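You operate a simulated robot arm through the tools that you are given. There is no shell and no other tool. Be economical: measure what you need, move in short steps, check, and stop when the job is done.

You are at the controls of a simulated two-armed robot. One attempt, no reset.

## Task
Wipe up the spill on the top of the sheet table with the rag and put it back.
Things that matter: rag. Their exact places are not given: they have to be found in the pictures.

The check looks at the end state, three seconds after you hand in, the way a careful person would. Anything else that was tipped, shoved, dropped, spilled or broken makes it a failure. Flat cloth is picked up by pressing the open fingertips on it (5 to 10 N) and closing them slowly along it; thin cloth reads only 2 to 8 mm in the jaws.

## Robot
Two 6-joint arms with two-finger parallel grippers on one trunk, on a base that drives. Base frame: it is fixed to the floor where the robot stands at the start and does not move with it; the origin is under the middle of the robot, x ahead of it, y to its left, z up; the surface under the hand at the start is at about z = 800. Units: mm, rad, N and s.
The left shoulder is at the start at [60, 187, 1072], the right one opposite. With the tool pointing down near the work surface each hand reaches from about 260 to 620 mm from the robot's upright axis, wherever it stands, measured 20 degrees to its own side. Payload 1.57 kg a hand.
The tool frame of a hand sits at the grasp point between the pads (the TCP): z along the fingers, y along the line on which they close. The tips reach 30 mm beyond it. The gripper opens to 110 mm. The fingers are 24 mm wide and 12 mm thick; the gripper's body (48 by 112 mm) begins 78 mm behind the TCP.
Orientation is that of the tool frame in the base frame, as [roll, pitch, yaw] about the fixed x, y, z axes, in that order (R = Rz(yaw) Ry(pitch) Rx(roll)). With the fingers straight down and closing along the base's y, the tool's x points along the base's -x, its y along +y and its z along -z.

## Interface
- The arms move only by the tool arm_command. It takes "left_plan", "right_plan" or both (then of equal length, played together; a hand with none holds still); each is a list of rows, each a list of 3 entries, a list of its own where there are three numbers: the turn, a rotation vector about the base's x, y, z in rad, then the shift along the base's x, y, z in mm, then the finger opening in mm, from 0 to 110. In form: [[[ax, ay, az], [dx, dy, dz], jaw], ...]. A call has 1 to 12 rows; each row shifts and turns the commanded pose from where the row before left it. Rows are played at 5 a second. More than 50 mm and 0.15 rad between two rows, or a gripper value outside its range, and nothing of the call is played. A pose out of reach is approached as far as the arm can. The call stops where the force on the tool passes 40 N (or 10 N more than at its start, if that is more) or the arm is blocked; 0.2 s more then pass. Each finger travels about 153 mm/s and halts on what it meets, pressing with about 39 N; the grip force reading is that of the motor and also rises with nothing between the fingers. The clock runs only during rows and for 0.2 s after the last one: add rows that do not move to give the fingers time. The reply holds the time, the measured pose of the TCP, the force on the tool along the base axes, the opening and the grip force, in the units named above and with some noise, with the torque about the TCP (base axes, N m) and any sound that the robot's microphone picked up.
- Cameras (640 x 400 px; columns grow to the right, rows downward): "scene" is now at [2.9, 19.5, 1599.5]; the picture's right is [0.26, -0.97, 0.00], its down [-0.81, -0.21, -0.55] and it looks along [0.53, 0.14, -0.84] (base axes); focal length 262 px, centre (320, 200). "left" rides on the left gripper at [70, -16, -141] in its tool frame; the picture's right is [0.23, 0.97, 0.00], its down [-0.86, 0.20, -0.48] and it looks along [-0.47, 0.11, 0.88] (tool axes); focal length 222 px, centre (320, 200). "right" rides on the right gripper at [70, 16, -141] in its tool frame; the picture's right is [-0.23, 0.97, 0.00], its down [-0.86, -0.20, -0.48] and it looks along [-0.47, -0.11, 0.88] (tool axes); focal length 222 px, centre (320, 200).
- camera(camera): a new picture of that camera. No time passes.
- raise_lower(by): slides the trunk up (or, below 0, down) by that many mm; the arms and the scene camera ride with it, the base frame stays. It gives what a move gives, with no picture.
- base_move(legs): drives the robot by 1 to 6 legs, each [ahead, left, turn to the left] in mm, mm and rad, along the robot's own axes; the way and the turn of a leg run together, so that a leg with both is an arc; at most 1500 mm and 3.142 rad a leg. The arms and the cameras ride along, it lands a little off, and it stops where it bumps. It gives what a move gives.
- aim_head(pan, tilt): turns the head with the scene camera to pan (to the left, within 1.501 rad either way) and tilt (down, from -0.506 to 1.204), counted from straight ahead of the robot. It gives what a move gives.
- point_at(camera, pixels): for up to 12 pixels [column, row] of the newest picture of that camera ("zoom" is the newest enlarged one), the place [x, y, z] in the base frame of the surface seen there, good to about 2 mm, but the place of the scene camera against the robot may be out by one fixed shift of up to 12 mm in any direction. No time passes.
- close_up(camera, box): a new picture of the part [left, top, right, bottom] of that camera's present view, enlarged. No time passes.
- finish_job(): hands the job in; it is judged then, once.

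Go step by step. Measure first, check grasps and placings, and put right what went wrong. The budget is 80 turns and 62 pictures, counting those below and the enlarged ones. Unless the task says otherwise, let go and move clear before handing in, and close with one line.

The tools are called after "Request:" as a command line: name --argument value ..., lists and objects as JSON in quotes. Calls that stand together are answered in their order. arm_command: Moves the arms, as the interface text tells. Its arguments: {"type":"object","properties":{"left_plan":{"type":"array","items":{"type":"array"}},"right_plan":{"type":"array","items":{"type":"array"}}},"required":[]} The other tools are called the same way: raise_lower (by) slides the trunk up or down; base_move (legs) drives the base; aim_head (pan, tilt) turns the head that bears the scene camera; camera (camera) takes a picture; point_at (camera, pixels) gives the place of the surface under pixels of a picture; close_up (camera, box) takes an enlarged picture of a part of a camera's view; finish_job () hands the job in.

At the start:

```text
t: 0.0
left_eef_pos: [361.0, 357.1, 1056.8]
left_ee_rot: [3.141, 0.001, -3.141]
left_force: [-0.6, 0.1, -0.6]
left_wrist_torque: [0.01, 0.0, -0.02]
left_finger_gap: 110.3
left_grip_force: 0.2
right_eef_pos: [342.6, -0.9, 1014.9]
right_ee_rot: [3.141, 0.001, 3.141]
right_force: [-0.7, -0.3, -0.1]
right_wrist_torque: [0.0, 0.02, 0.01]
right_finger_gap: 110.2
right_grip_force: 0.0
trunk travel left (down, up): [-700.0, 290.0]
robot x, y, heading: [-0.7, 0.0, -0.002]
head pan, tilt: [0.258, 0.991]
```

scene: 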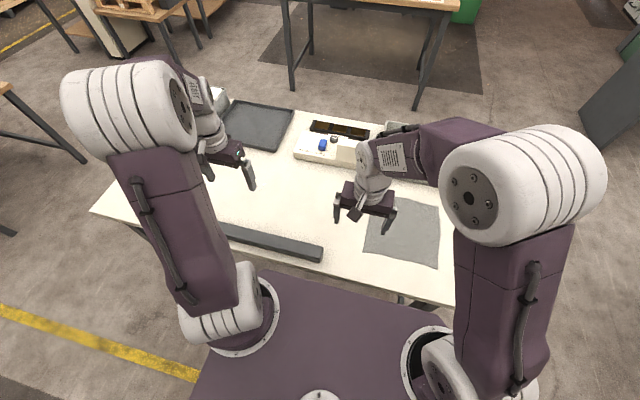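
right: 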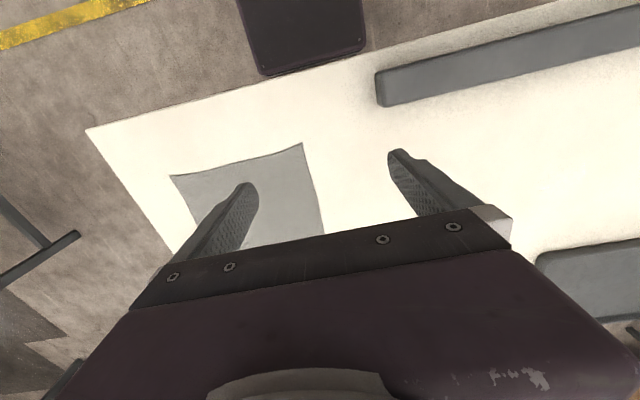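
left: 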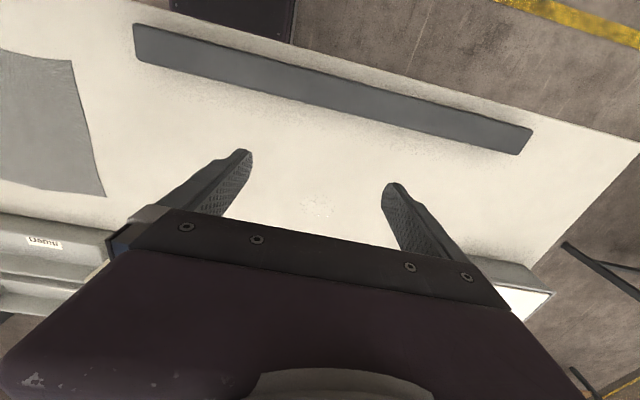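

The rag looks like the grey cloth at scene (405,230), and a faint speckled patch shows at left (315,207), which may be the spill. I'll enlarge both.

Request:
close_up --camera "scene" --box '[80, 80, 480, 320]'

Request:
close_up --camera "left" --box '[220, 100, 420, 240]'

Request:
point_at --camera "left" --pixels '[[315, 207], [300, 207], [332, 207], [315, 195], [315, 217], [60, 150], [105, 195], [70, 62], [140, 40], [525, 140]]'

Request:
point_at --camera "scene" --pixels '[[376, 194], [438, 207], [438, 266], [365, 252], [405, 230], [320, 255], [235, 232]]'

```text
1.60 times, centred on (280, 200) of scene
```

zoom: 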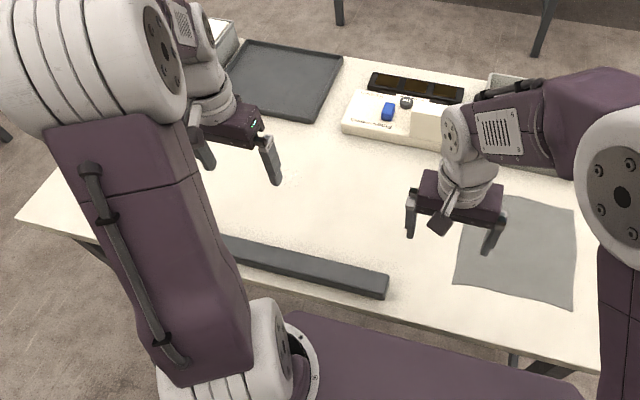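

```text
2.86 times, centred on (320, 170) of left
```

zoom: 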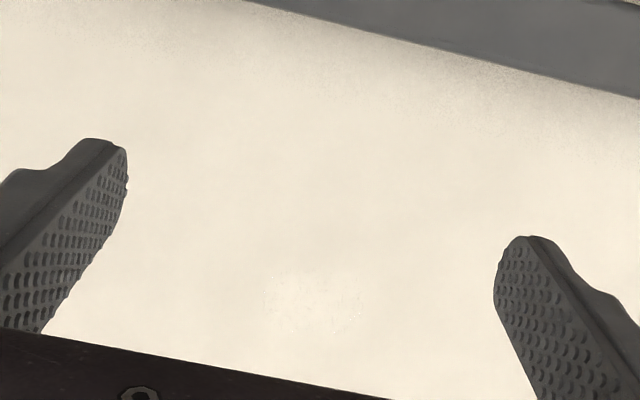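

```text
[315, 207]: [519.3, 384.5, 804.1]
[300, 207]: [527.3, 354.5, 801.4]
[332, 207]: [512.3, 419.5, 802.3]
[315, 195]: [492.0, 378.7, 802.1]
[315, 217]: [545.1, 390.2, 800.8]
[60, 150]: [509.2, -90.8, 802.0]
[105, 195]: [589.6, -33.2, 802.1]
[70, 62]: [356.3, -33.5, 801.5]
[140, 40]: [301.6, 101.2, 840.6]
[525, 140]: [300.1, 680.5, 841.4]
```

```text
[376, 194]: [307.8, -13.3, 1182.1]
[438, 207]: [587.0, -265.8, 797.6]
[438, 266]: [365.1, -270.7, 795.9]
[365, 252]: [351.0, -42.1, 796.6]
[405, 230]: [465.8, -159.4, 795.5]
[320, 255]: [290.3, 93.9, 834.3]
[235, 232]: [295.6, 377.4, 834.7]
```

The rag spans roughly x 355–590 and y −35 to −268, with its top at z≈802. The candidate spill sits at about (519,384), near scene (262,186). I'll enlarge the scene view to see the spill's extent and look for others.

Request:
close_up --camera "scene" --box '[220, 150, 340, 225]'

Request:
close_up --camera "left" --box '[280, 185, 360, 235]'

```text
5.33 times, centred on (280, 188) of scene
```

zoom: 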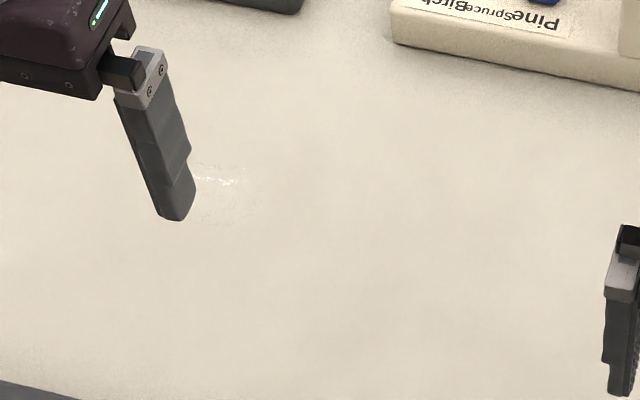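

```text
8.00 times, centred on (320, 210) of left
```

zoom: 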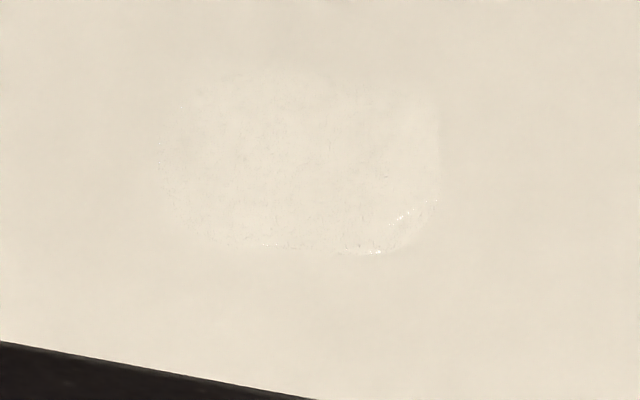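

The spill is a clear wet patch, at zoom columns 160–440 and rows 75–255. I'll measure its outline, the obstacles around it and the rag corners.

Request:
point_at --camera "zoom" --pixels '[[160, 150], [440, 140], [290, 72], [370, 255], [200, 245], [410, 90], [190, 90], [425, 220]]'

Request:
point_at --camera "scene" --pixels '[[296, 157], [228, 145], [275, 152], [380, 198], [330, 246], [290, 240], [375, 276], [210, 140], [98, 210], [400, 198], [340, 166]]'

Request:
point_at --camera "right" --pixels '[[170, 175], [302, 143], [240, 157], [325, 230], [312, 190], [88, 130], [375, 100], [545, 260]]'

```text
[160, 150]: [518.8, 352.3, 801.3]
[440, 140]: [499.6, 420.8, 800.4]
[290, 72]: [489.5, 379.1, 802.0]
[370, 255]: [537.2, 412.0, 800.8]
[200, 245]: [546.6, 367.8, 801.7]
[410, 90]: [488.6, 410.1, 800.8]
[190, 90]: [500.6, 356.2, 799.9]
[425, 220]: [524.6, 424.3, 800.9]
```

```text
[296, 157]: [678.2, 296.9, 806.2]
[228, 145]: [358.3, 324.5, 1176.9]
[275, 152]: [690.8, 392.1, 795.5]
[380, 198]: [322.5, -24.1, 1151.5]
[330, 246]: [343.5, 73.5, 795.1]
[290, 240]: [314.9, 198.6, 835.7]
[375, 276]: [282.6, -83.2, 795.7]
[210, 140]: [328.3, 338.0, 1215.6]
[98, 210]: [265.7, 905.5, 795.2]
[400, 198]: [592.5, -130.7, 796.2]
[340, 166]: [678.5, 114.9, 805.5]
```

```text
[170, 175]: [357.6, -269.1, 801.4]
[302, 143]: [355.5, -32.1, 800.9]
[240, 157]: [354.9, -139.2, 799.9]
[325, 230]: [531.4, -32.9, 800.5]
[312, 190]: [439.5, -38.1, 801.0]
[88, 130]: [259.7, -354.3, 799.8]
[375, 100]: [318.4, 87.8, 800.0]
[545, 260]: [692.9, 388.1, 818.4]
```

The table is at z≈800. The spill covers x 488–547, y 352–424, and the rag centre is about (472,−151). I'll use the right hand to pinch the rag near the middle of its left edge, at about (472,−60) with the fingers closing along x, so I turn the hand 90° on the way there.

Request:
arm_command --right_plan '[[[0, 0, -0.1428], [11.76, -5.4, 0], 60], [[0, 0, -0.1428], [11.76, -5.4, 0], 60], [[0, 0, -0.1428], [11.76, -5.4, 0], 60], [[0, 0, -0.1428], [11.76, -5.4, -10], 60], [[0, 0, -0.1428], [11.76, -5.4, -10], 60], [[0, 0, -0.1428], [11.76, -5.4, -10], 60], [[0, 0, -0.1428], [11.76, -5.4, -10], 60], [[0, 0, -0.1428], [11.76, -5.4, -10], 60], [[0, 0, -0.1428], [11.76, -5.4, -20], 60], [[0, 0, -0.1428], [11.76, -5.4, -20], 60], [[0, 0, -0.1428], [11.76, -5.4, -20], 60], [[0, 0, 0], [0, 0, 0], 60]]'

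Request:
camera --camera "right"

Request:
camera --camera "scene"

```text
t: 2.6
left_eef_pos: [361.3, 358.3, 1057.0]
left_ee_rot: [-3.139, -0.001, -3.14]
left_force: [0.6, -0.2, 0.0]
left_wrist_torque: [-0.01, -0.02, -0.05]
left_finger_gap: 110.1
left_grip_force: 0.0
right_eef_pos: [475.4, -60.5, 905.1]
right_ee_rot: [3.141, 0.001, 1.567]
right_force: [-0.1, -0.2, -0.8]
right_wrist_torque: [-0.04, -0.04, -0.01]
right_finger_gap: 60.0
right_grip_force: 0.1
trunk travel left (down, up): [-700.0, 290.0]
robot x, y, heading: [4.6, -0.6, 0.005]
head pan, tilt: [0.258, 0.991]
```

```text
54 pictures are left
```

right: 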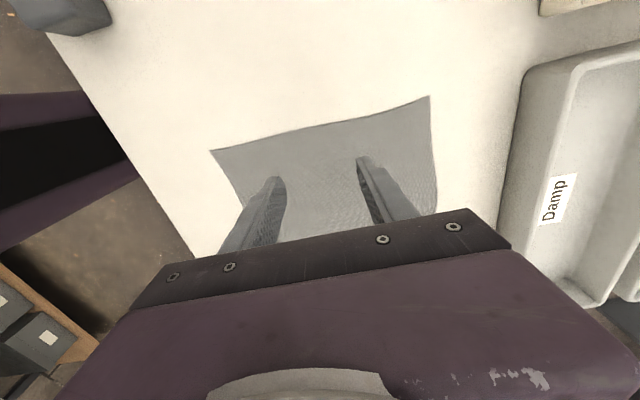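

```text
53 pictures are left
```

scene: 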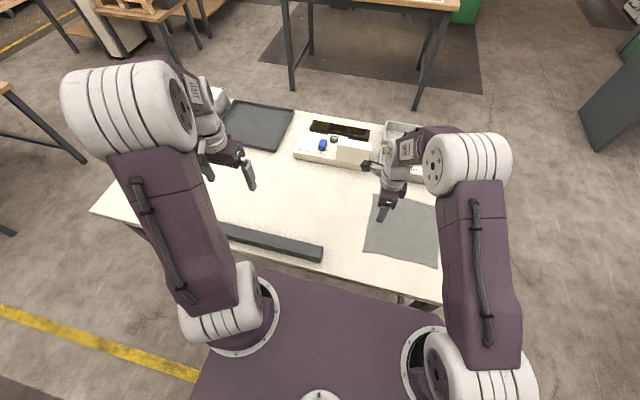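

A box labelled "Damp" is visible at right (560,200), behind the rag. I'll read it and the other labels before going on.

Request:
close_up --camera "scene" --box '[290, 100, 450, 200]'

Request:
close_up --camera "right" --box '[460, 30, 640, 320]'

Request:
point_at --camera "right" --pixels '[[430, 97], [212, 150], [320, 126], [436, 195], [528, 80], [500, 220], [275, 180]]'

```text
4.00 times, centred on (370, 150) of scene
```

zoom: 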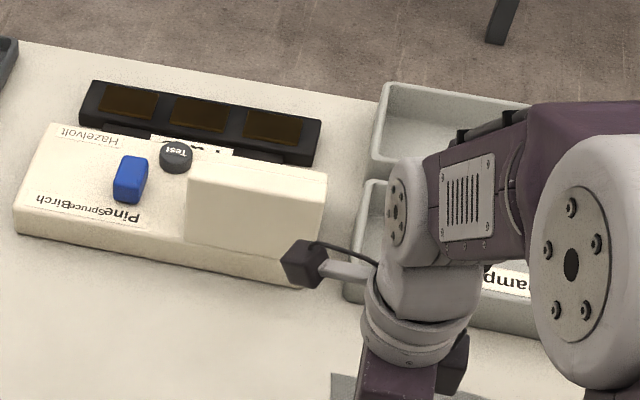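

```text
1.38 times, centred on (550, 175) of right
```

zoom: 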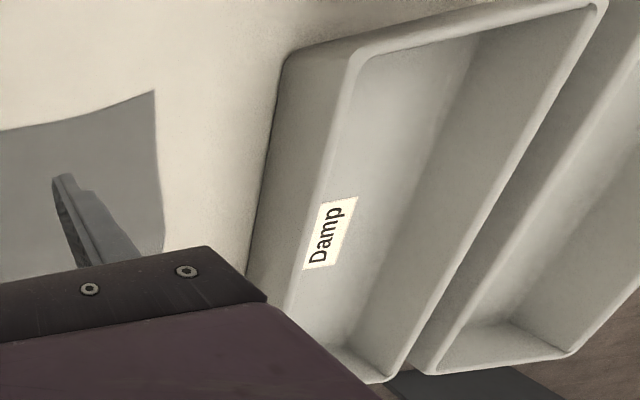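

```text
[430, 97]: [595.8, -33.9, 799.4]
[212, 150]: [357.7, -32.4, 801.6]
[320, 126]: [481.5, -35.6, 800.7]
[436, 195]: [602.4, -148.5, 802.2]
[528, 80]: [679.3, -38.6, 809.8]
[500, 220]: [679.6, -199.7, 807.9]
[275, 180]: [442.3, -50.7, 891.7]
```

These are Dry/Damp sorting bins for a moisture station and nothing to do with the rag, so "back" means the rag's original spot (x 356–598, y −33 to −269). I'll lower toward the cloth.

Request:
arm_command --right_plan '[[[0, 0, 0], [0, 0, -30], 60], [[0, 0, 0], [0, 0, -25], 60], [[0, 0, 0], [0, 0, -12], 60], [[0, 0, 0], [0, 0, 0], 60]]'

```text
t: 3.6
left_eef_pos: [361.9, 357.1, 1056.1]
left_ee_rot: [3.142, -0.001, 3.141]
left_force: [-0.3, -0.5, 0.6]
left_wrist_torque: [-0.06, -0.01, 0.0]
left_finger_gap: 109.8
left_grip_force: 0.2
right_eef_pos: [474.6, -59.9, 837.4]
right_ee_rot: [-3.141, -0.001, 1.57]
right_force: [-0.8, 0.5, -0.3]
right_wrist_torque: [0.03, 0.03, 0.01]
right_finger_gap: 60.0
right_grip_force: 0.0
trunk travel left (down, up): [-700.0, 290.0]
robot x, y, heading: [3.7, -0.7, -0.002]
head pan, tilt: [0.258, 0.991]
```

No contact yet at z=837. I'll step down in small increments.

Request:
arm_command --right_plan '[[[0, 0, 0], [0, 0, -3], 60], [[0, 0, 0], [0, 0, -2], 60], [[0, 0, 0], [0, 0, -1], 60], [[0, 0, 0], [0, 0, 0], 60]]'

```text
t: 4.6
left_eef_pos: [361.5, 358.0, 1055.5]
left_ee_rot: [3.14, 0.0, -3.141]
left_force: [0.0, 0.0, 0.3]
left_wrist_torque: [0.0, 0.01, 0.04]
left_finger_gap: 110.2
left_grip_force: 0.0
right_eef_pos: [473.6, -60.2, 832.5]
right_ee_rot: [3.141, 0.0, 1.571]
right_force: [0.4, -0.3, 0.2]
right_wrist_torque: [0.0, 0.04, -0.03]
right_finger_gap: 60.0
right_grip_force: 0.0
trunk travel left (down, up): [-700.0, 290.0]
robot x, y, heading: [2.4, 2.3, -0.001]
head pan, tilt: [0.258, 0.991]
```

Request:
arm_command --right_plan '[[[0, 0, 0], [0, 0, -1], 60], [[0, 0, 0], [0, 0, -1], 60], [[0, 0, 0], [0, 0, 0], 60]]'

```text
t: 5.4
left_eef_pos: [360.5, 357.1, 1056.1]
left_ee_rot: [-3.141, 0.0, 3.139]
left_force: [0.9, 0.7, -1.1]
left_wrist_torque: [0.0, -0.03, 0.02]
left_finger_gap: 110.1
left_grip_force: 0.1
right_eef_pos: [473.7, -60.6, 831.0]
right_ee_rot: [3.14, -0.001, 1.571]
right_force: [0.8, 1.0, 11.6]
right_wrist_torque: [0.06, 0.3, -0.05]
right_finger_gap: 59.8
right_grip_force: 0.1
trunk travel left (down, up): [-700.0, 290.0]
robot x, y, heading: [-0.9, 4.5, 0.001]
head pan, tilt: [0.258, 0.991]
```

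Contact reads 11.6 N. I'll ease off slightly and close slowly.

Request:
arm_command --right_plan '[[[0, 0, 0], [0, 0, -0.0], 56], [[0, 0, 0], [0, 0, 0.3], 51], [[0, 0, 0], [0, 0, 0], 46], [[0, 0, 0], [0, 0, 0], 41], [[0, 0, 0], [0, 0, 0], 36], [[0, 0, 0], [0, 0, 0], 31], [[0, 0, 0], [0, 0, 0], 26], [[0, 0, 0], [0, 0, 0], 21], [[0, 0, 0], [0, 0, 0], 16], [[0, 0, 0], [0, 0, 0], 11], [[0, 0, 0], [0, 0, 0], 6], [[0, 0, 0], [0, 0, 0], 0]]'

Request:
camera --camera "right"

```text
t: 8.0
left_eef_pos: [360.5, 356.4, 1055.8]
left_ee_rot: [-3.14, 0.001, -3.141]
left_force: [-0.7, -1.3, 0.0]
left_wrist_torque: [0.0, 0.01, -0.01]
left_finger_gap: 110.1
left_grip_force: 0.0
right_eef_pos: [472.6, -61.2, 831.6]
right_ee_rot: [3.14, 0.0, 1.571]
right_force: [0.8, -0.6, 10.5]
right_wrist_torque: [0.07, -0.03, 0.0]
right_finger_gap: 2.5
right_grip_force: 23.8
trunk travel left (down, up): [-700.0, 290.0]
robot x, y, heading: [2.1, -4.9, 0.004]
head pan, tilt: [0.258, 0.991]
```

```text
50 pictures are left
```

right: 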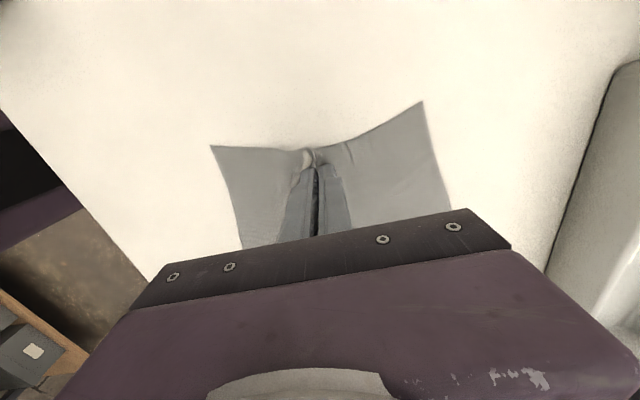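

The cloth is gripped, with a gap of 2.5 mm and a fold at (315,160). I'll lift slightly and check that it holds.

Request:
arm_command --right_plan '[[[0, 0, 0], [0, 0, 10], 0], [[0, 0, 0], [0, 8, 10], 0], [[0, 0, 0], [0, 10, 0], 0], [[0, 0, 0], [0, 0, 0], 0]]'

Request:
camera --camera "right"

```text
t: 9.0
left_eef_pos: [361.0, 357.3, 1056.0]
left_ee_rot: [-3.141, 0.0, -3.14]
left_force: [-0.2, 0.1, -0.8]
left_wrist_torque: [-0.03, -0.05, 0.02]
left_finger_gap: 110.3
left_grip_force: 0.0
right_eef_pos: [473.5, -41.5, 849.8]
right_ee_rot: [3.14, 0.0, 1.572]
right_force: [-0.8, 0.3, -0.3]
right_wrist_torque: [0.02, -0.03, 0.0]
right_finger_gap: 2.7
right_grip_force: 24.0
trunk travel left (down, up): [-700.0, 290.0]
robot x, y, heading: [-3.2, 0.9, 0.006]
head pan, tilt: [0.258, 0.991]
```

```text
49 pictures are left
```

right: 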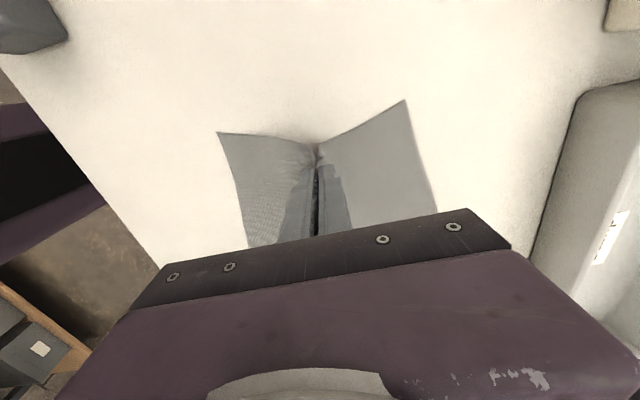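

The rag follows the hand. I'll drive the base left with the hand low, so the rag trails flat behind.

Request:
base_move --legs '[[0, 330, 0]]'

Request:
camera --camera "scene"

Request:
camera --camera "right"

```text
t: 11.2
left_eef_pos: [366.9, 681.2, 1056.4]
left_ee_rot: [3.141, 0.0, 3.13]
left_force: [0.6, 0.0, -0.6]
left_wrist_torque: [0.0, -0.02, 0.02]
left_finger_gap: 110.2
left_grip_force: 0.1
right_eef_pos: [474.4, 280.6, 850.0]
right_ee_rot: [3.14, 0.001, 1.56]
right_force: [1.0, 0.5, -0.1]
right_wrist_torque: [0.0, -0.01, -0.01]
right_finger_gap: 2.6
right_grip_force: 23.9
trunk travel left (down, up): [-700.0, 290.0]
robot x, y, heading: [-0.4, 329.3, -0.009]
head pan, tilt: [0.258, 0.991]
```

```text
48 pictures are left
```

scene: 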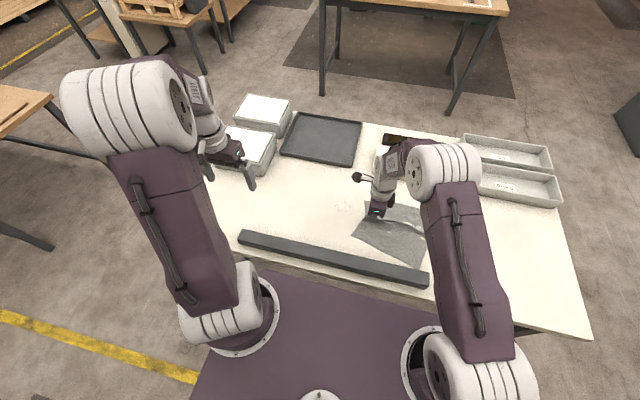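

```text
47 pictures are left
```

right: 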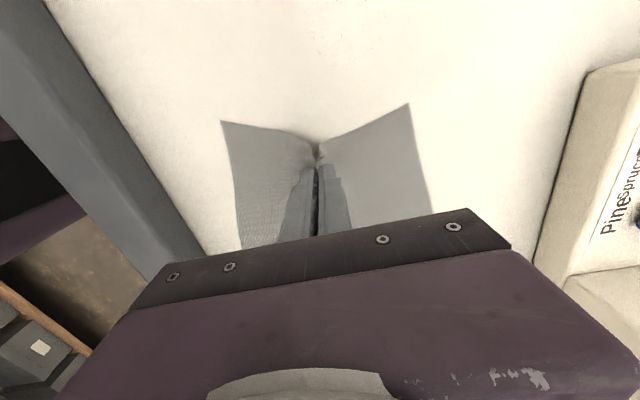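

The rag trails flat behind the hand. Now I'll move to the near-left corner of the spill and press down gently.

Request:
arm_command --right_plan '[[[0, 0, 0], [3, 30, 0], 0], [[0, 0, 0], [3, 32, -8], 0], [[0, 0, 0], [0, 0, -6], 0], [[0, 0, 0], [0, 0, -2], 0], [[0, 0, 0], [0, 0, -1.5], 0], [[0, 0, 0], [0, 0, 0], 0]]'

```text
t: 12.6
left_eef_pos: [367.0, 681.1, 1055.8]
left_ee_rot: [-3.14, 0.001, 3.13]
left_force: [0.5, 1.0, -1.2]
left_wrist_torque: [-0.02, 0.0, 0.0]
left_finger_gap: 110.0
left_grip_force: 0.0
right_eef_pos: [479.2, 342.2, 832.5]
right_ee_rot: [3.141, 0.001, 1.561]
right_force: [1.0, 0.8, -1.1]
right_wrist_torque: [0.0, 0.0, 0.04]
right_finger_gap: 2.4
right_grip_force: 24.2
trunk travel left (down, up): [-700.0, 290.0]
robot x, y, heading: [3.5, 327.7, -0.014]
head pan, tilt: [0.258, 0.991]
```

Request:
arm_command --right_plan '[[[0, 0, 0], [0, 0, -1], 0], [[0, 0, 0], [0, 0, -0.7], 0], [[0, 0, 0], [0, 0, 0], 0]]'

```text
t: 13.4
left_eef_pos: [366.8, 681.4, 1056.9]
left_ee_rot: [-3.141, 0.0, 3.13]
left_force: [0.0, -0.1, 0.2]
left_wrist_torque: [0.0, 0.02, 0.0]
left_finger_gap: 110.2
left_grip_force: 0.0
right_eef_pos: [480.8, 344.7, 830.0]
right_ee_rot: [3.139, -0.003, 1.559]
right_force: [2.3, 1.3, 10.7]
right_wrist_torque: [0.07, -0.05, -0.01]
right_finger_gap: 2.3
right_grip_force: 23.4
trunk travel left (down, up): [-700.0, 290.0]
robot x, y, heading: [-2.4, 328.1, -0.009]
head pan, tilt: [0.258, 0.991]
```

The hand presses at 10.7 N. I'll start back-and-forth strokes along x, stepping in +y.

Request:
arm_command --right_plan '[[[0, 0, 0], [25, 0, 0], 0], [[0, 0, 0], [25, 0, 0], 0], [[0, 0, 0], [25, 0, 0], 0], [[0, 0, 0], [0, 12, 0], 0], [[0, 0, 0], [-25, 0, 0], 0], [[0, 0, 0], [-25, 0, 0], 0], [[0, 0, 0], [-25, 0, 0], 0], [[0, 0, 0], [0, 12, 0], 0], [[0, 0, 0], [25, 0, 0], 0], [[0, 0, 0], [25, 0, 0], 0], [[0, 0, 0], [25, 0, 0], 0], [[0, 0, 0], [0, 0, 0], 0]]'

Request:
camera --camera "right"

```text
t: 16.0
left_eef_pos: [365.8, 682.3, 1055.9]
left_ee_rot: [3.141, 0.0, 3.13]
left_force: [-0.5, -0.3, -0.4]
left_wrist_torque: [0.0, -0.02, 0.0]
left_finger_gap: 110.3
left_grip_force: 0.1
right_eef_pos: [542.1, 360.1, 835.5]
right_ee_rot: [3.141, -0.001, 1.56]
right_force: [0.3, -1.0, -0.6]
right_wrist_torque: [-0.02, -0.02, 0.04]
right_finger_gap: 2.4
right_grip_force: 24.2
right hand out of reach, approached as far as the arm can: row 3, 4, 11
trunk travel left (down, up): [-700.0, 290.0]
robot x, y, heading: [-0.9, 326.4, -0.008]
head pan, tilt: [0.258, 0.991]
```

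```text
46 pictures are left
```

right: 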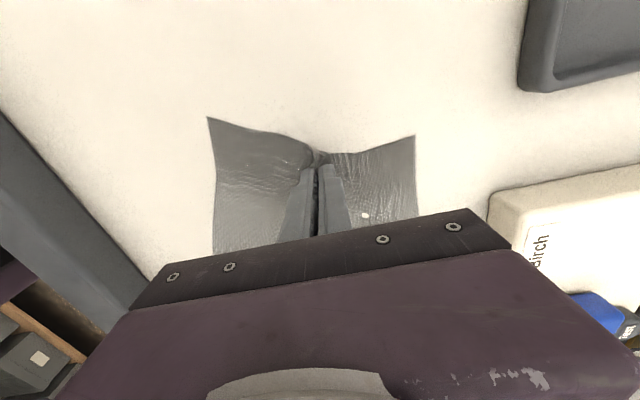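

The arm is at its reach limit near x=542. I'll lift, drive 110 mm further left, then bring the hand back over the unwiped part of the spill.

Request:
arm_command --right_plan '[[[0, 0, 0], [-20, 0, 20], 0], [[0, 0, 0], [-15, 0, 40], 0], [[0, 0, 0], [0, 0, 40], 0], [[0, 0, 0], [0, -30, 20], 0], [[0, 0, 0], [0, 0, 0], 0]]'

Request:
base_move --legs '[[0, 115, 0]]'

Request:
camera --camera "scene"

Request:
camera --camera "right"

```text
t: 17.2
left_eef_pos: [368.0, 682.6, 1055.6]
left_ee_rot: [-3.141, 0.001, 3.132]
left_force: [0.6, 0.3, -0.5]
left_wrist_torque: [-0.03, -0.02, -0.01]
left_finger_gap: 109.8
left_grip_force: 0.1
right_eef_pos: [508.2, 330.3, 955.5]
right_ee_rot: [-3.141, -0.001, 1.561]
right_force: [-0.2, 0.5, -0.1]
right_wrist_torque: [0.03, -0.02, -0.01]
right_finger_gap: 2.6
right_grip_force: 23.8
trunk travel left (down, up): [-700.0, 290.0]
robot x, y, heading: [1.1, 326.1, -0.005]
head pan, tilt: [0.258, 0.991]
```

```text
t: 18.4
left_eef_pos: [369.4, 792.8, 1056.6]
left_ee_rot: [3.141, 0.0, 3.128]
left_force: [0.4, 0.8, -0.8]
left_wrist_torque: [-0.02, 0.03, -0.01]
left_finger_gap: 110.3
left_grip_force: 0.1
right_eef_pos: [510.4, 439.6, 956.9]
right_ee_rot: [3.14, -0.001, 1.559]
right_force: [0.0, 0.0, -0.4]
right_wrist_torque: [-0.02, 0.02, -0.04]
right_finger_gap: 2.5
right_grip_force: 24.1
trunk travel left (down, up): [-700.0, 290.0]
robot x, y, heading: [3.1, 439.9, -0.013]
head pan, tilt: [0.258, 0.991]
```

```text
45 pictures are left
```

scene: 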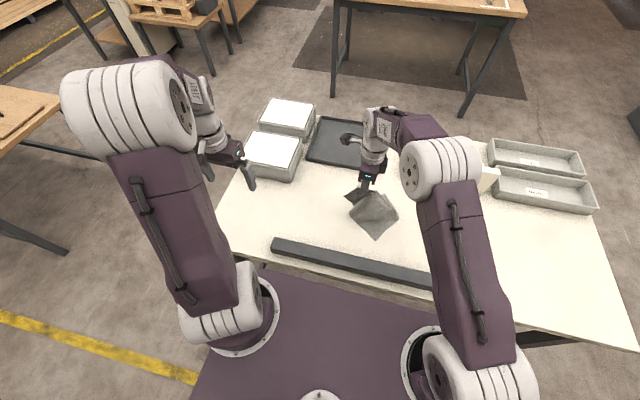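

```text
44 pictures are left
```

right: 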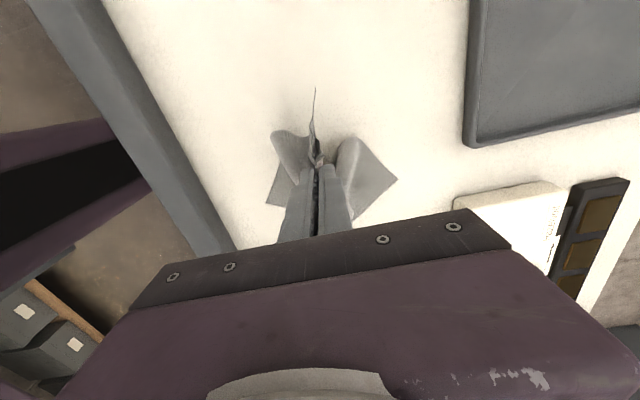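

The rag hangs from the fingers. I'll go back in −y, then lower while moving +y so that it lays out behind again.

Request:
arm_command --right_plan '[[[0, 0, 0], [-10, -45, 15], 0], [[0, 0, 0], [-15, -45, 15], 0], [[0, 0, 0], [0, -45, 0], 0], [[0, 0, 0], [0, -45, 0], 0], [[0, 0, 0], [0, 0, 0], 0], [[0, 0, 0], [0, 12, -40], 0], [[0, 0, 0], [0, 20, -40], 0], [[0, 0, 0], [0, 20, -35], 0], [[0, 0, 0], [0, 20, -25], 0], [[0, 0, 0], [0, 15, -10], 0], [[0, 0, 0], [0, 0, -3], 0], [[0, 0, 0], [0, 0, 0], 0]]'

Request:
camera --camera "right"

```text
t: 21.0
left_eef_pos: [367.8, 793.5, 1056.5]
left_ee_rot: [3.14, -0.002, 3.128]
left_force: [0.1, 0.3, -1.1]
left_wrist_torque: [-0.01, -0.02, 0.02]
left_finger_gap: 109.8
left_grip_force: 0.0
right_eef_pos: [486.0, 347.4, 832.9]
right_ee_rot: [3.142, 0.001, 1.557]
right_force: [0.7, -0.6, 1.8]
right_wrist_torque: [0.0, -0.04, -0.02]
right_finger_gap: 2.4
right_grip_force: 23.6
trunk travel left (down, up): [-700.0, 290.0]
robot x, y, heading: [2.6, 442.5, -0.014]
head pan, tilt: [0.258, 0.991]
```

```text
43 pictures are left
```

right: 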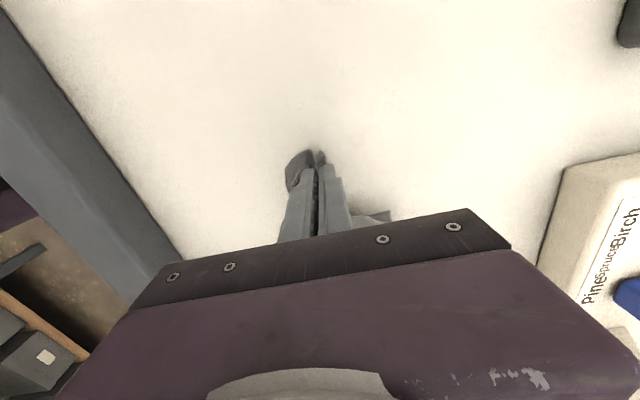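

The rag is bunched just behind the fingers, which suits pressing. I'll check whether the spill shows ahead of them.

Request:
close_up --camera "right" --box '[220, 60, 440, 200]'

Request:
arm_command --right_plan '[[[0, 0, 0], [0, 0, -1.2], 0], [[0, 0, 0], [0, 0, -0.8], 0], [[0, 0, 0], [0, 0, 0], 0]]'

```text
2.86 times, centred on (330, 130) of right
```

zoom: 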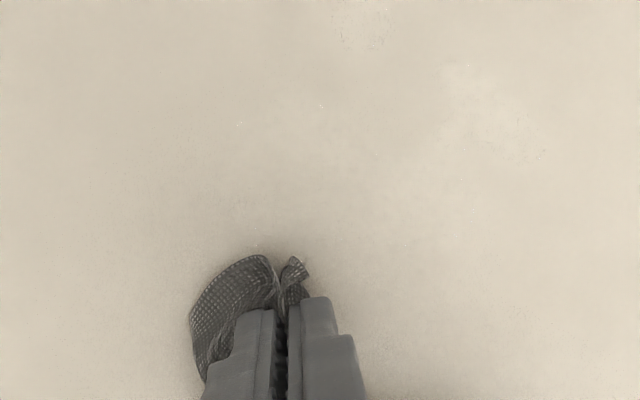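

```text
t: 21.8
left_eef_pos: [367.7, 793.1, 1056.8]
left_ee_rot: [3.141, 0.0, 3.129]
left_force: [0.1, 0.5, 0.1]
left_wrist_torque: [-0.03, -0.04, -0.01]
left_finger_gap: 109.9
left_grip_force: 0.1
right_eef_pos: [487.2, 348.4, 833.1]
right_ee_rot: [3.139, -0.001, 1.559]
right_force: [3.5, 1.3, 14.1]
right_wrist_torque: [-0.02, -0.04, 0.0]
right_finger_gap: 2.6
right_grip_force: 23.9
trunk travel left (down, up): [-700.0, 290.0]
robot x, y, heading: [6.5, 442.9, -0.012]
head pan, tilt: [0.258, 0.991]
```

Only patches of the spill remain, at zoom (360,25) and (490,120), so the wiping works. I'll continue the raster.

Request:
arm_command --right_plan '[[[0, 0, 0], [25, 0, 0], 0], [[0, 0, 0], [25, 0, 0], 0], [[0, 0, 0], [20, 0, 0], 0], [[0, 0, 0], [0, 12, 0], 0], [[0, 0, 0], [-25, 0, 0], 0], [[0, 0, 0], [-25, 0, 0], 0], [[0, 0, 0], [-25, 0, 0], 0], [[0, 0, 0], [0, 12, 0], 0], [[0, 0, 0], [25, 0, 0], 0], [[0, 0, 0], [25, 0, 0], 0], [[0, 0, 0], [25, 0, 0], 0], [[0, 0, 0], [0, 12, 0], 0]]'

Request:
arm_command --right_plan '[[[0, 0, 0], [-25, 0, 0], 0], [[0, 0, 0], [-25, 0, 0], 0], [[0, 0, 0], [-25, 0, 0], 0], [[0, 0, 0], [0, 12, 0], 0], [[0, 0, 0], [25, 0, 0], 0], [[0, 0, 0], [25, 0, 0], 0], [[0, 0, 0], [25, 0, 0], 0], [[0, 0, 0], [0, 12, 0], 0], [[0, 0, 0], [-25, 0, 0], 0], [[0, 0, 0], [-25, 0, 0], 0], [[0, 0, 0], [-25, 0, 0], 0], [[0, 0, 0], [0, 12, 0], 0]]'

Request:
arm_command --right_plan '[[[0, 0, 0], [25, 0, 0], 0], [[0, 0, 0], [25, 0, 0], 0], [[0, 0, 0], [25, 0, 0], 0], [[0, 0, 0], [0, 12, 0], 0], [[0, 0, 0], [-25, 0, 0], 0], [[0, 0, 0], [-25, 0, 0], 0], [[0, 0, 0], [-25, 0, 0], 0], [[0, 0, 0], [0, 0, 0], 0]]'

```text
t: 24.4
left_eef_pos: [367.2, 793.2, 1056.3]
left_ee_rot: [3.141, 0.0, 3.128]
left_force: [-0.2, -0.1, 0.5]
left_wrist_torque: [-0.01, 0.0, -0.02]
left_finger_gap: 110.0
left_grip_force: 0.1
right_eef_pos: [554.5, 382.5, 832.1]
right_ee_rot: [3.14, 0.0, 1.56]
right_force: [1.0, -1.4, 5.9]
right_wrist_torque: [-0.09, -0.01, 0.02]
right_finger_gap: 2.7
right_grip_force: 23.8
trunk travel left (down, up): [-700.0, 290.0]
robot x, y, heading: [0.8, 440.3, -0.011]
head pan, tilt: [0.258, 0.991]
```

```text
t: 27.0
left_eef_pos: [366.5, 792.9, 1056.7]
left_ee_rot: [3.139, 0.0, 3.13]
left_force: [1.4, 0.6, 0.7]
left_wrist_torque: [0.0, -0.02, 0.01]
left_finger_gap: 109.9
left_grip_force: 0.1
right_eef_pos: [478.7, 420.1, 832.0]
right_ee_rot: [-3.14, 0.0, 1.559]
right_force: [-0.5, -5.7, 16.2]
right_wrist_torque: [-0.06, 0.05, 0.0]
right_finger_gap: 2.1
right_grip_force: 23.5
trunk travel left (down, up): [-700.0, 290.0]
robot x, y, heading: [0.8, 442.0, -0.011]
head pan, tilt: [0.258, 0.991]
```

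```text
t: 28.8
left_eef_pos: [368.4, 793.4, 1055.3]
left_ee_rot: [-3.141, -0.001, 3.129]
left_force: [0.3, -0.2, 0.5]
left_wrist_torque: [0.0, 0.01, -0.01]
left_finger_gap: 110.0
left_grip_force: 0.1
right_eef_pos: [477.8, 432.3, 832.2]
right_ee_rot: [-3.14, 0.0, 1.559]
right_force: [0.8, -0.6, 1.5]
right_wrist_torque: [0.02, 0.03, -0.01]
right_finger_gap: 2.6
right_grip_force: 23.8
trunk travel left (down, up): [-700.0, 290.0]
robot x, y, heading: [3.8, 441.0, -0.013]
head pan, tilt: [0.258, 0.991]
```

The strokes are done. I'll lift the rag and pull back in −y to look at the spot.

Request:
arm_command --right_plan '[[[0, 0, 0], [0, 0, 40], 0], [[0, 0, 0], [0, 0, 50], 0], [[0, 0, 0], [0, 0, 50], 0], [[0, 0, 0], [0, 0, 50], 0], [[0, 0, 0], [0, -40, 40], 0], [[0, 0, 0], [0, -40, 20], 0], [[0, 0, 0], [0, -50, 0], 0], [[0, 0, 0], [0, -50, 0], 0], [[0, 0, 0], [0, -50, 0], 0], [[0, 0, 0], [0, 0, 0], 0]]'

Request:
camera --camera "right"

Request:
camera --camera "scene"

```text
refused: row 5 steps farther than a row can; nothing moved
```

```text
41 pictures are left
```

right: 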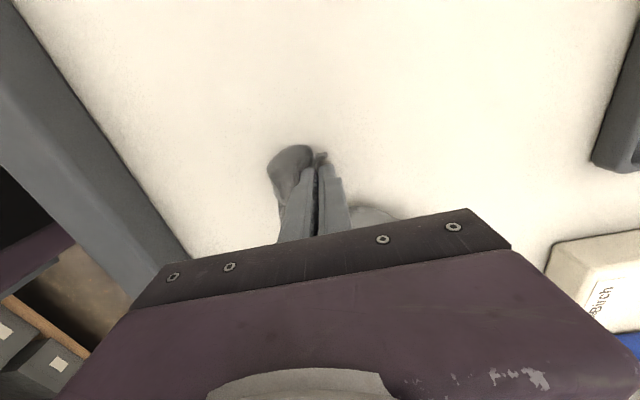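

```text
40 pictures are left
```

scene: 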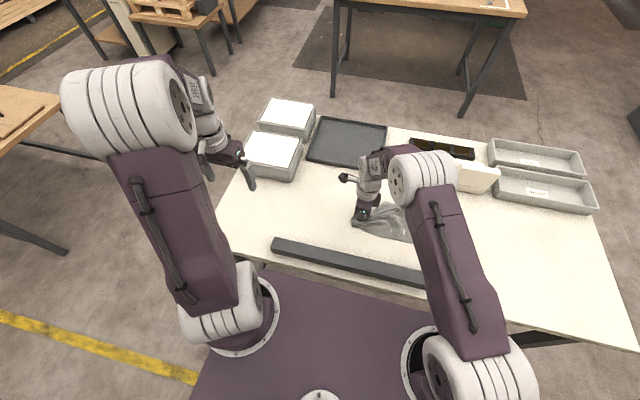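

One row was too long, so nothing moved. I'll replay it with shorter steps.

Request:
arm_command --right_plan '[[[0, 0, 0], [0, 0, 40], 0], [[0, 0, 0], [0, 0, 45], 0], [[0, 0, 0], [0, 0, 45], 0], [[0, 0, 0], [0, 0, 45], 0], [[0, 0, 0], [0, -30, 30], 0], [[0, 0, 0], [0, -40, 20], 0], [[0, 0, 0], [0, -45, 10], 0], [[0, 0, 0], [0, -45, 0], 0], [[0, 0, 0], [0, -45, 0], 0], [[0, 0, 0], [0, -25, 0], 0], [[0, 0, 0], [0, 0, 0], 0]]'

Request:
camera --camera "right"

Request:
camera --camera "scene"

```text
t: 31.2
left_eef_pos: [368.1, 794.2, 1055.9]
left_ee_rot: [3.141, 0.0, 3.13]
left_force: [0.0, 0.4, 0.2]
left_wrist_torque: [0.03, 0.01, -0.01]
left_finger_gap: 109.9
left_grip_force: 0.0
right_eef_pos: [478.0, 200.1, 1065.0]
right_ee_rot: [3.142, 0.0, 1.558]
right_force: [0.3, 0.0, -0.8]
right_wrist_torque: [0.0, 0.0, -0.02]
right_finger_gap: 2.6
right_grip_force: 23.6
trunk travel left (down, up): [-700.0, 290.0]
robot x, y, heading: [2.7, 441.6, -0.018]
head pan, tilt: [0.258, 0.991]
```

```text
39 pictures are left
```

right: 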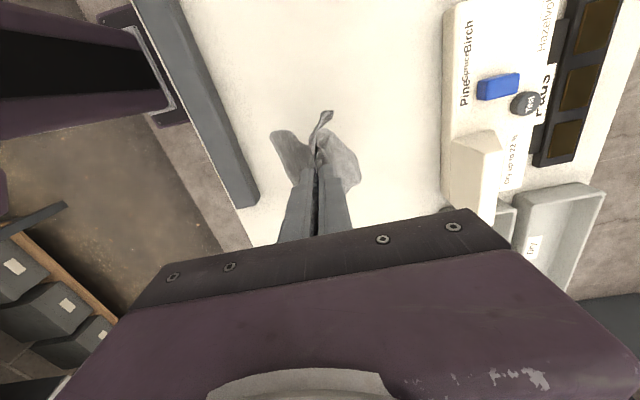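

```text
38 pictures are left
```

scene: 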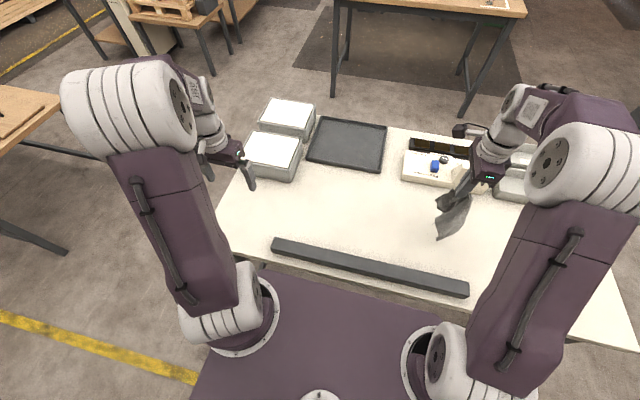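

The patch should now be near scene (377,211). I'll enlarge that area in both views.

Request:
close_up --camera "scene" --box '[325, 175, 437, 245]'

Request:
close_up --camera "right" --box '[220, 0, 420, 125]'

```text
5.71 times, centred on (381, 210) of scene
```

zoom: 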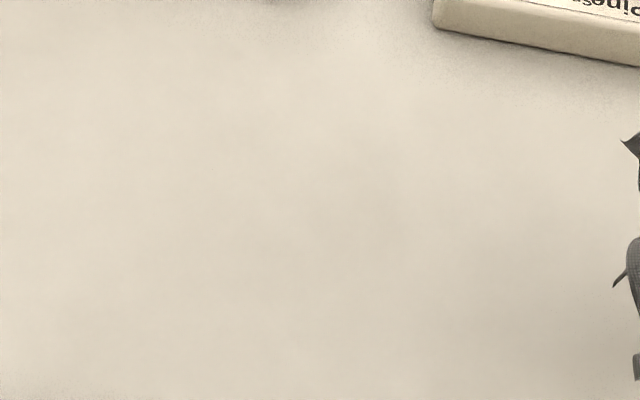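

```text
3.20 times, centred on (320, 62) of right
```

zoom: 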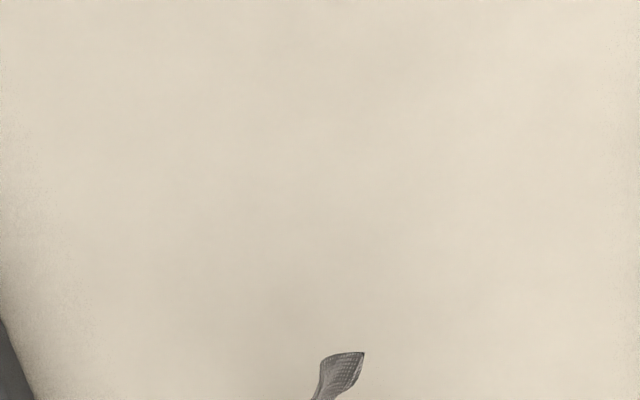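

Both views show a clean surface. I'll raise the rag a bit more and drive back right, so the hand comes to about y=−265, the far edge of the rag's original place.

Request:
arm_command --right_plan '[[[0, 0, 0], [0, 0, 25], 0], [[0, 0, 0], [0, 0, 25], 0], [[0, 0, 0], [0, 0, 0], 0]]'

Request:
base_move --legs '[[0, -455, 0.012]]'

Request:
camera --camera "scene"

Request:
close_up --camera "left" --box '[260, 170, 380, 245]'

Request:
camera --camera "right"

```text
t: 32.0
left_eef_pos: [370.1, 791.6, 1056.4]
left_ee_rot: [3.14, -0.001, 3.13]
left_force: [0.1, -0.1, -0.6]
left_wrist_torque: [0.0, 0.0, -0.01]
left_finger_gap: 110.0
left_grip_force: 0.1
right_eef_pos: [478.8, 199.7, 1114.1]
right_ee_rot: [-3.141, 0.001, 1.559]
right_force: [0.5, -0.2, -0.1]
right_wrist_torque: [-0.06, 0.0, -0.04]
right_finger_gap: 2.7
right_grip_force: 24.1
trunk travel left (down, up): [-700.0, 290.0]
robot x, y, heading: [3.9, 436.0, -0.014]
head pan, tilt: [0.258, 0.991]
```

```text
t: 34.7
left_eef_pos: [361.7, 342.0, 1055.8]
left_ee_rot: [3.141, 0.0, 3.134]
left_force: [-0.3, 0.3, -0.1]
left_wrist_torque: [-0.02, 0.01, 0.01]
left_finger_gap: 109.9
left_grip_force: 0.0
right_eef_pos: [475.7, -249.4, 1113.8]
right_ee_rot: [-3.141, -0.001, 1.563]
right_force: [0.0, 1.0, 0.1]
right_wrist_torque: [0.01, -0.01, -0.03]
right_finger_gap: 2.8
right_grip_force: 23.6
trunk travel left (down, up): [-700.0, 290.0]
robot x, y, heading: [1.7, -11.8, -0.009]
head pan, tilt: [0.258, 0.991]
```

```text
35 pictures are left
```

scene: 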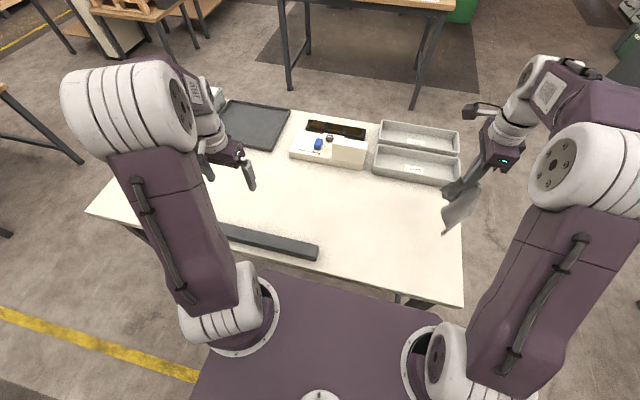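

```text
5.33 times, centred on (320, 208) of left
```

zoom: 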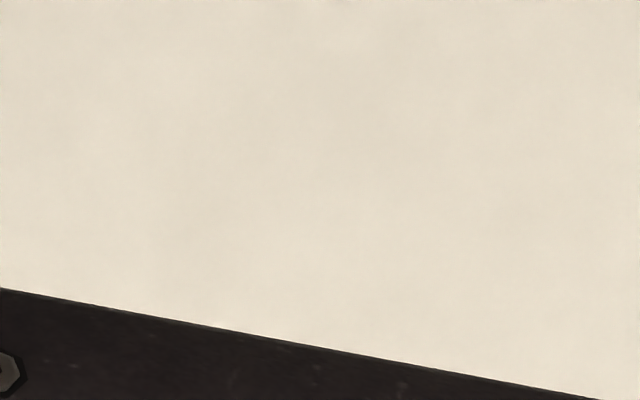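

```text
33 pictures are left
```

right: 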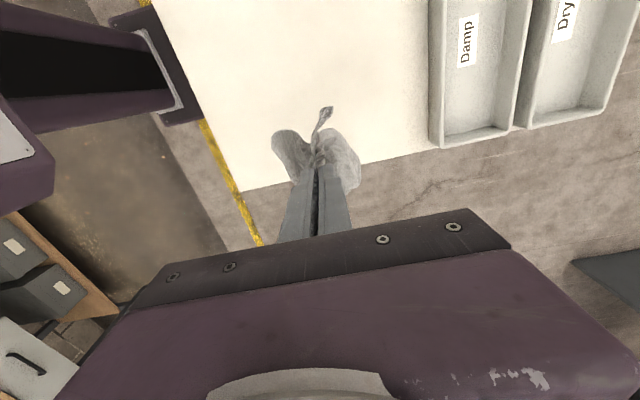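

The spill is gone in the left view, from nearly its original viewpoint. Now I'll lower the rag while moving +y so that it lays out toward −y.

Request:
arm_command --right_plan '[[[0, 0, 0], [0, 0, -30], 0], [[0, 0, 0], [0, 0, -30], 0], [[0, 0, 0], [0, 0, -20], 0], [[0, 0, 0], [0, 0, 0], 0], [[0, 0, 0], [0, 5, -25], 0], [[0, 0, 0], [0, 10, -25], 0], [[0, 0, 0], [0, 15, -25], 0], [[0, 0, 0], [0, 20, -25], 0], [[0, 0, 0], [0, 25, -25], 0], [[0, 0, 0], [0, 25, -25], 0], [[0, 0, 0], [0, 25, -20], 0], [[0, 0, 0], [0, 25, -15], 0]]'

Request:
arm_command --right_plan '[[[0, 0, 0], [0, 20, -10], 0], [[0, 0, 0], [0, 22, 0], 0], [[0, 0, 0], [0, 0, 0], 0]]'

Request:
camera --camera "scene"

Request:
camera --camera "right"

```text
t: 37.3
left_eef_pos: [364.0, 342.5, 1056.1]
left_ee_rot: [3.141, 0.001, 3.135]
left_force: [-0.5, -0.1, 0.0]
left_wrist_torque: [0.0, 0.01, 0.03]
left_finger_gap: 109.8
left_grip_force: 0.1
right_eef_pos: [477.9, -100.5, 851.0]
right_ee_rot: [-3.141, 0.0, 1.564]
right_force: [0.8, -0.5, -0.5]
right_wrist_torque: [0.0, -0.03, -0.04]
right_finger_gap: 2.6
right_grip_force: 23.9
trunk travel left (down, up): [-700.0, 290.0]
robot x, y, heading: [1.8, -12.7, -0.008]
head pan, tilt: [0.258, 0.991]
```

```text
t: 38.1
left_eef_pos: [362.9, 341.6, 1057.3]
left_ee_rot: [3.139, -0.001, 3.136]
left_force: [0.1, 0.4, -0.5]
left_wrist_torque: [0.02, -0.02, 0.01]
left_finger_gap: 110.1
left_grip_force: 0.1
right_eef_pos: [478.6, -58.7, 838.6]
right_ee_rot: [-3.141, 0.0, 1.563]
right_force: [0.9, -0.2, 0.2]
right_wrist_torque: [0.0, -0.03, 0.01]
right_finger_gap: 2.2
right_grip_force: 23.8
trunk travel left (down, up): [-700.0, 290.0]
robot x, y, heading: [3.0, -13.3, -0.006]
head pan, tilt: [0.258, 0.991]
```

```text
32 pictures are left
```

scene: 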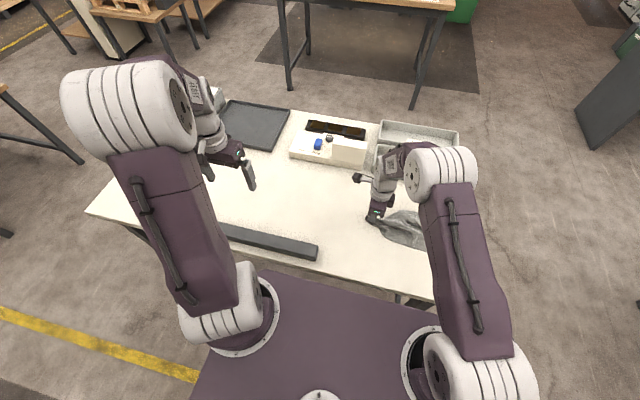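

```text
31 pictures are left
```

right: 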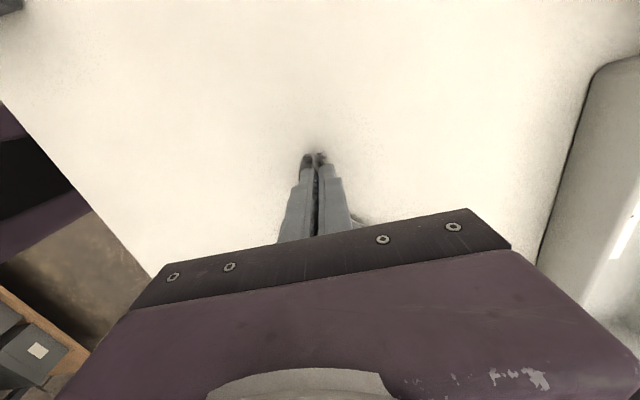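

The rag lies in its place as a folded strip behind the hand. I'll release it, lift clear and inspect.

Request:
arm_command --right_plan '[[[0, 0, 0], [0, 0, -4], 0], [[0, 0, 0], [0, 0, 0], 15], [[0, 0, 0], [0, 0, 0], 30], [[0, 0, 0], [0, 0, 0], 40], [[0, 0, 0], [0, 0, 20], 40], [[0, 0, 0], [0, 0, 40], 40], [[0, 0, 0], [0, 0, 45], 40], [[0, 0, 0], [-30, 30, 20], 40], [[0, 0, 0], [-30, 30, 20], 40], [[0, 0, 0], [-30, 30, 20], 40], [[0, 0, 0], [-20, 30, 20], 40], [[0, 0, 0], [0, 0, 0], 40]]'

Request:
camera --camera "scene"

Request:
close_up --camera "scene" --box '[340, 180, 480, 280]'

```text
t: 40.7
left_eef_pos: [363.7, 341.1, 1056.6]
left_ee_rot: [3.139, 0.0, 3.135]
left_force: [0.4, 0.5, 0.0]
left_wrist_torque: [0.0, 0.04, 0.0]
left_finger_gap: 110.1
left_grip_force: 0.1
right_eef_pos: [366.4, 59.4, 1019.7]
right_ee_rot: [3.14, 0.0, 1.563]
right_force: [-0.5, 0.3, -0.1]
right_wrist_torque: [0.01, 0.01, 0.01]
right_finger_gap: 40.1
right_grip_force: 0.2
trunk travel left (down, up): [-700.0, 290.0]
robot x, y, heading: [0.2, -13.8, -0.003]
head pan, tilt: [0.258, 0.991]
```

```text
30 pictures are left
```

scene: 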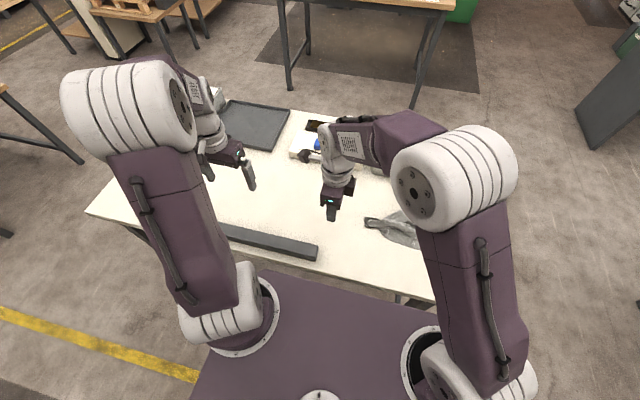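

```text
4.00 times, centred on (410, 230) of scene
```

zoom: 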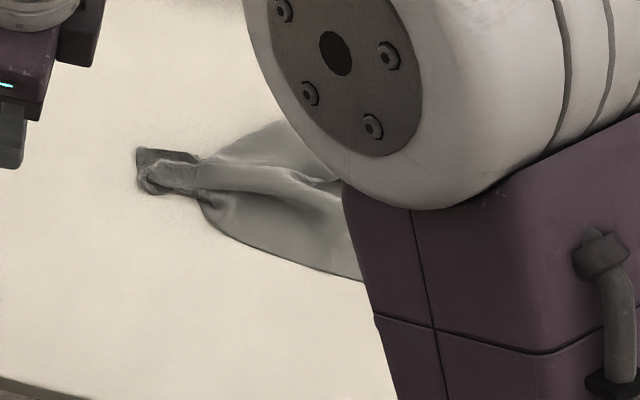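

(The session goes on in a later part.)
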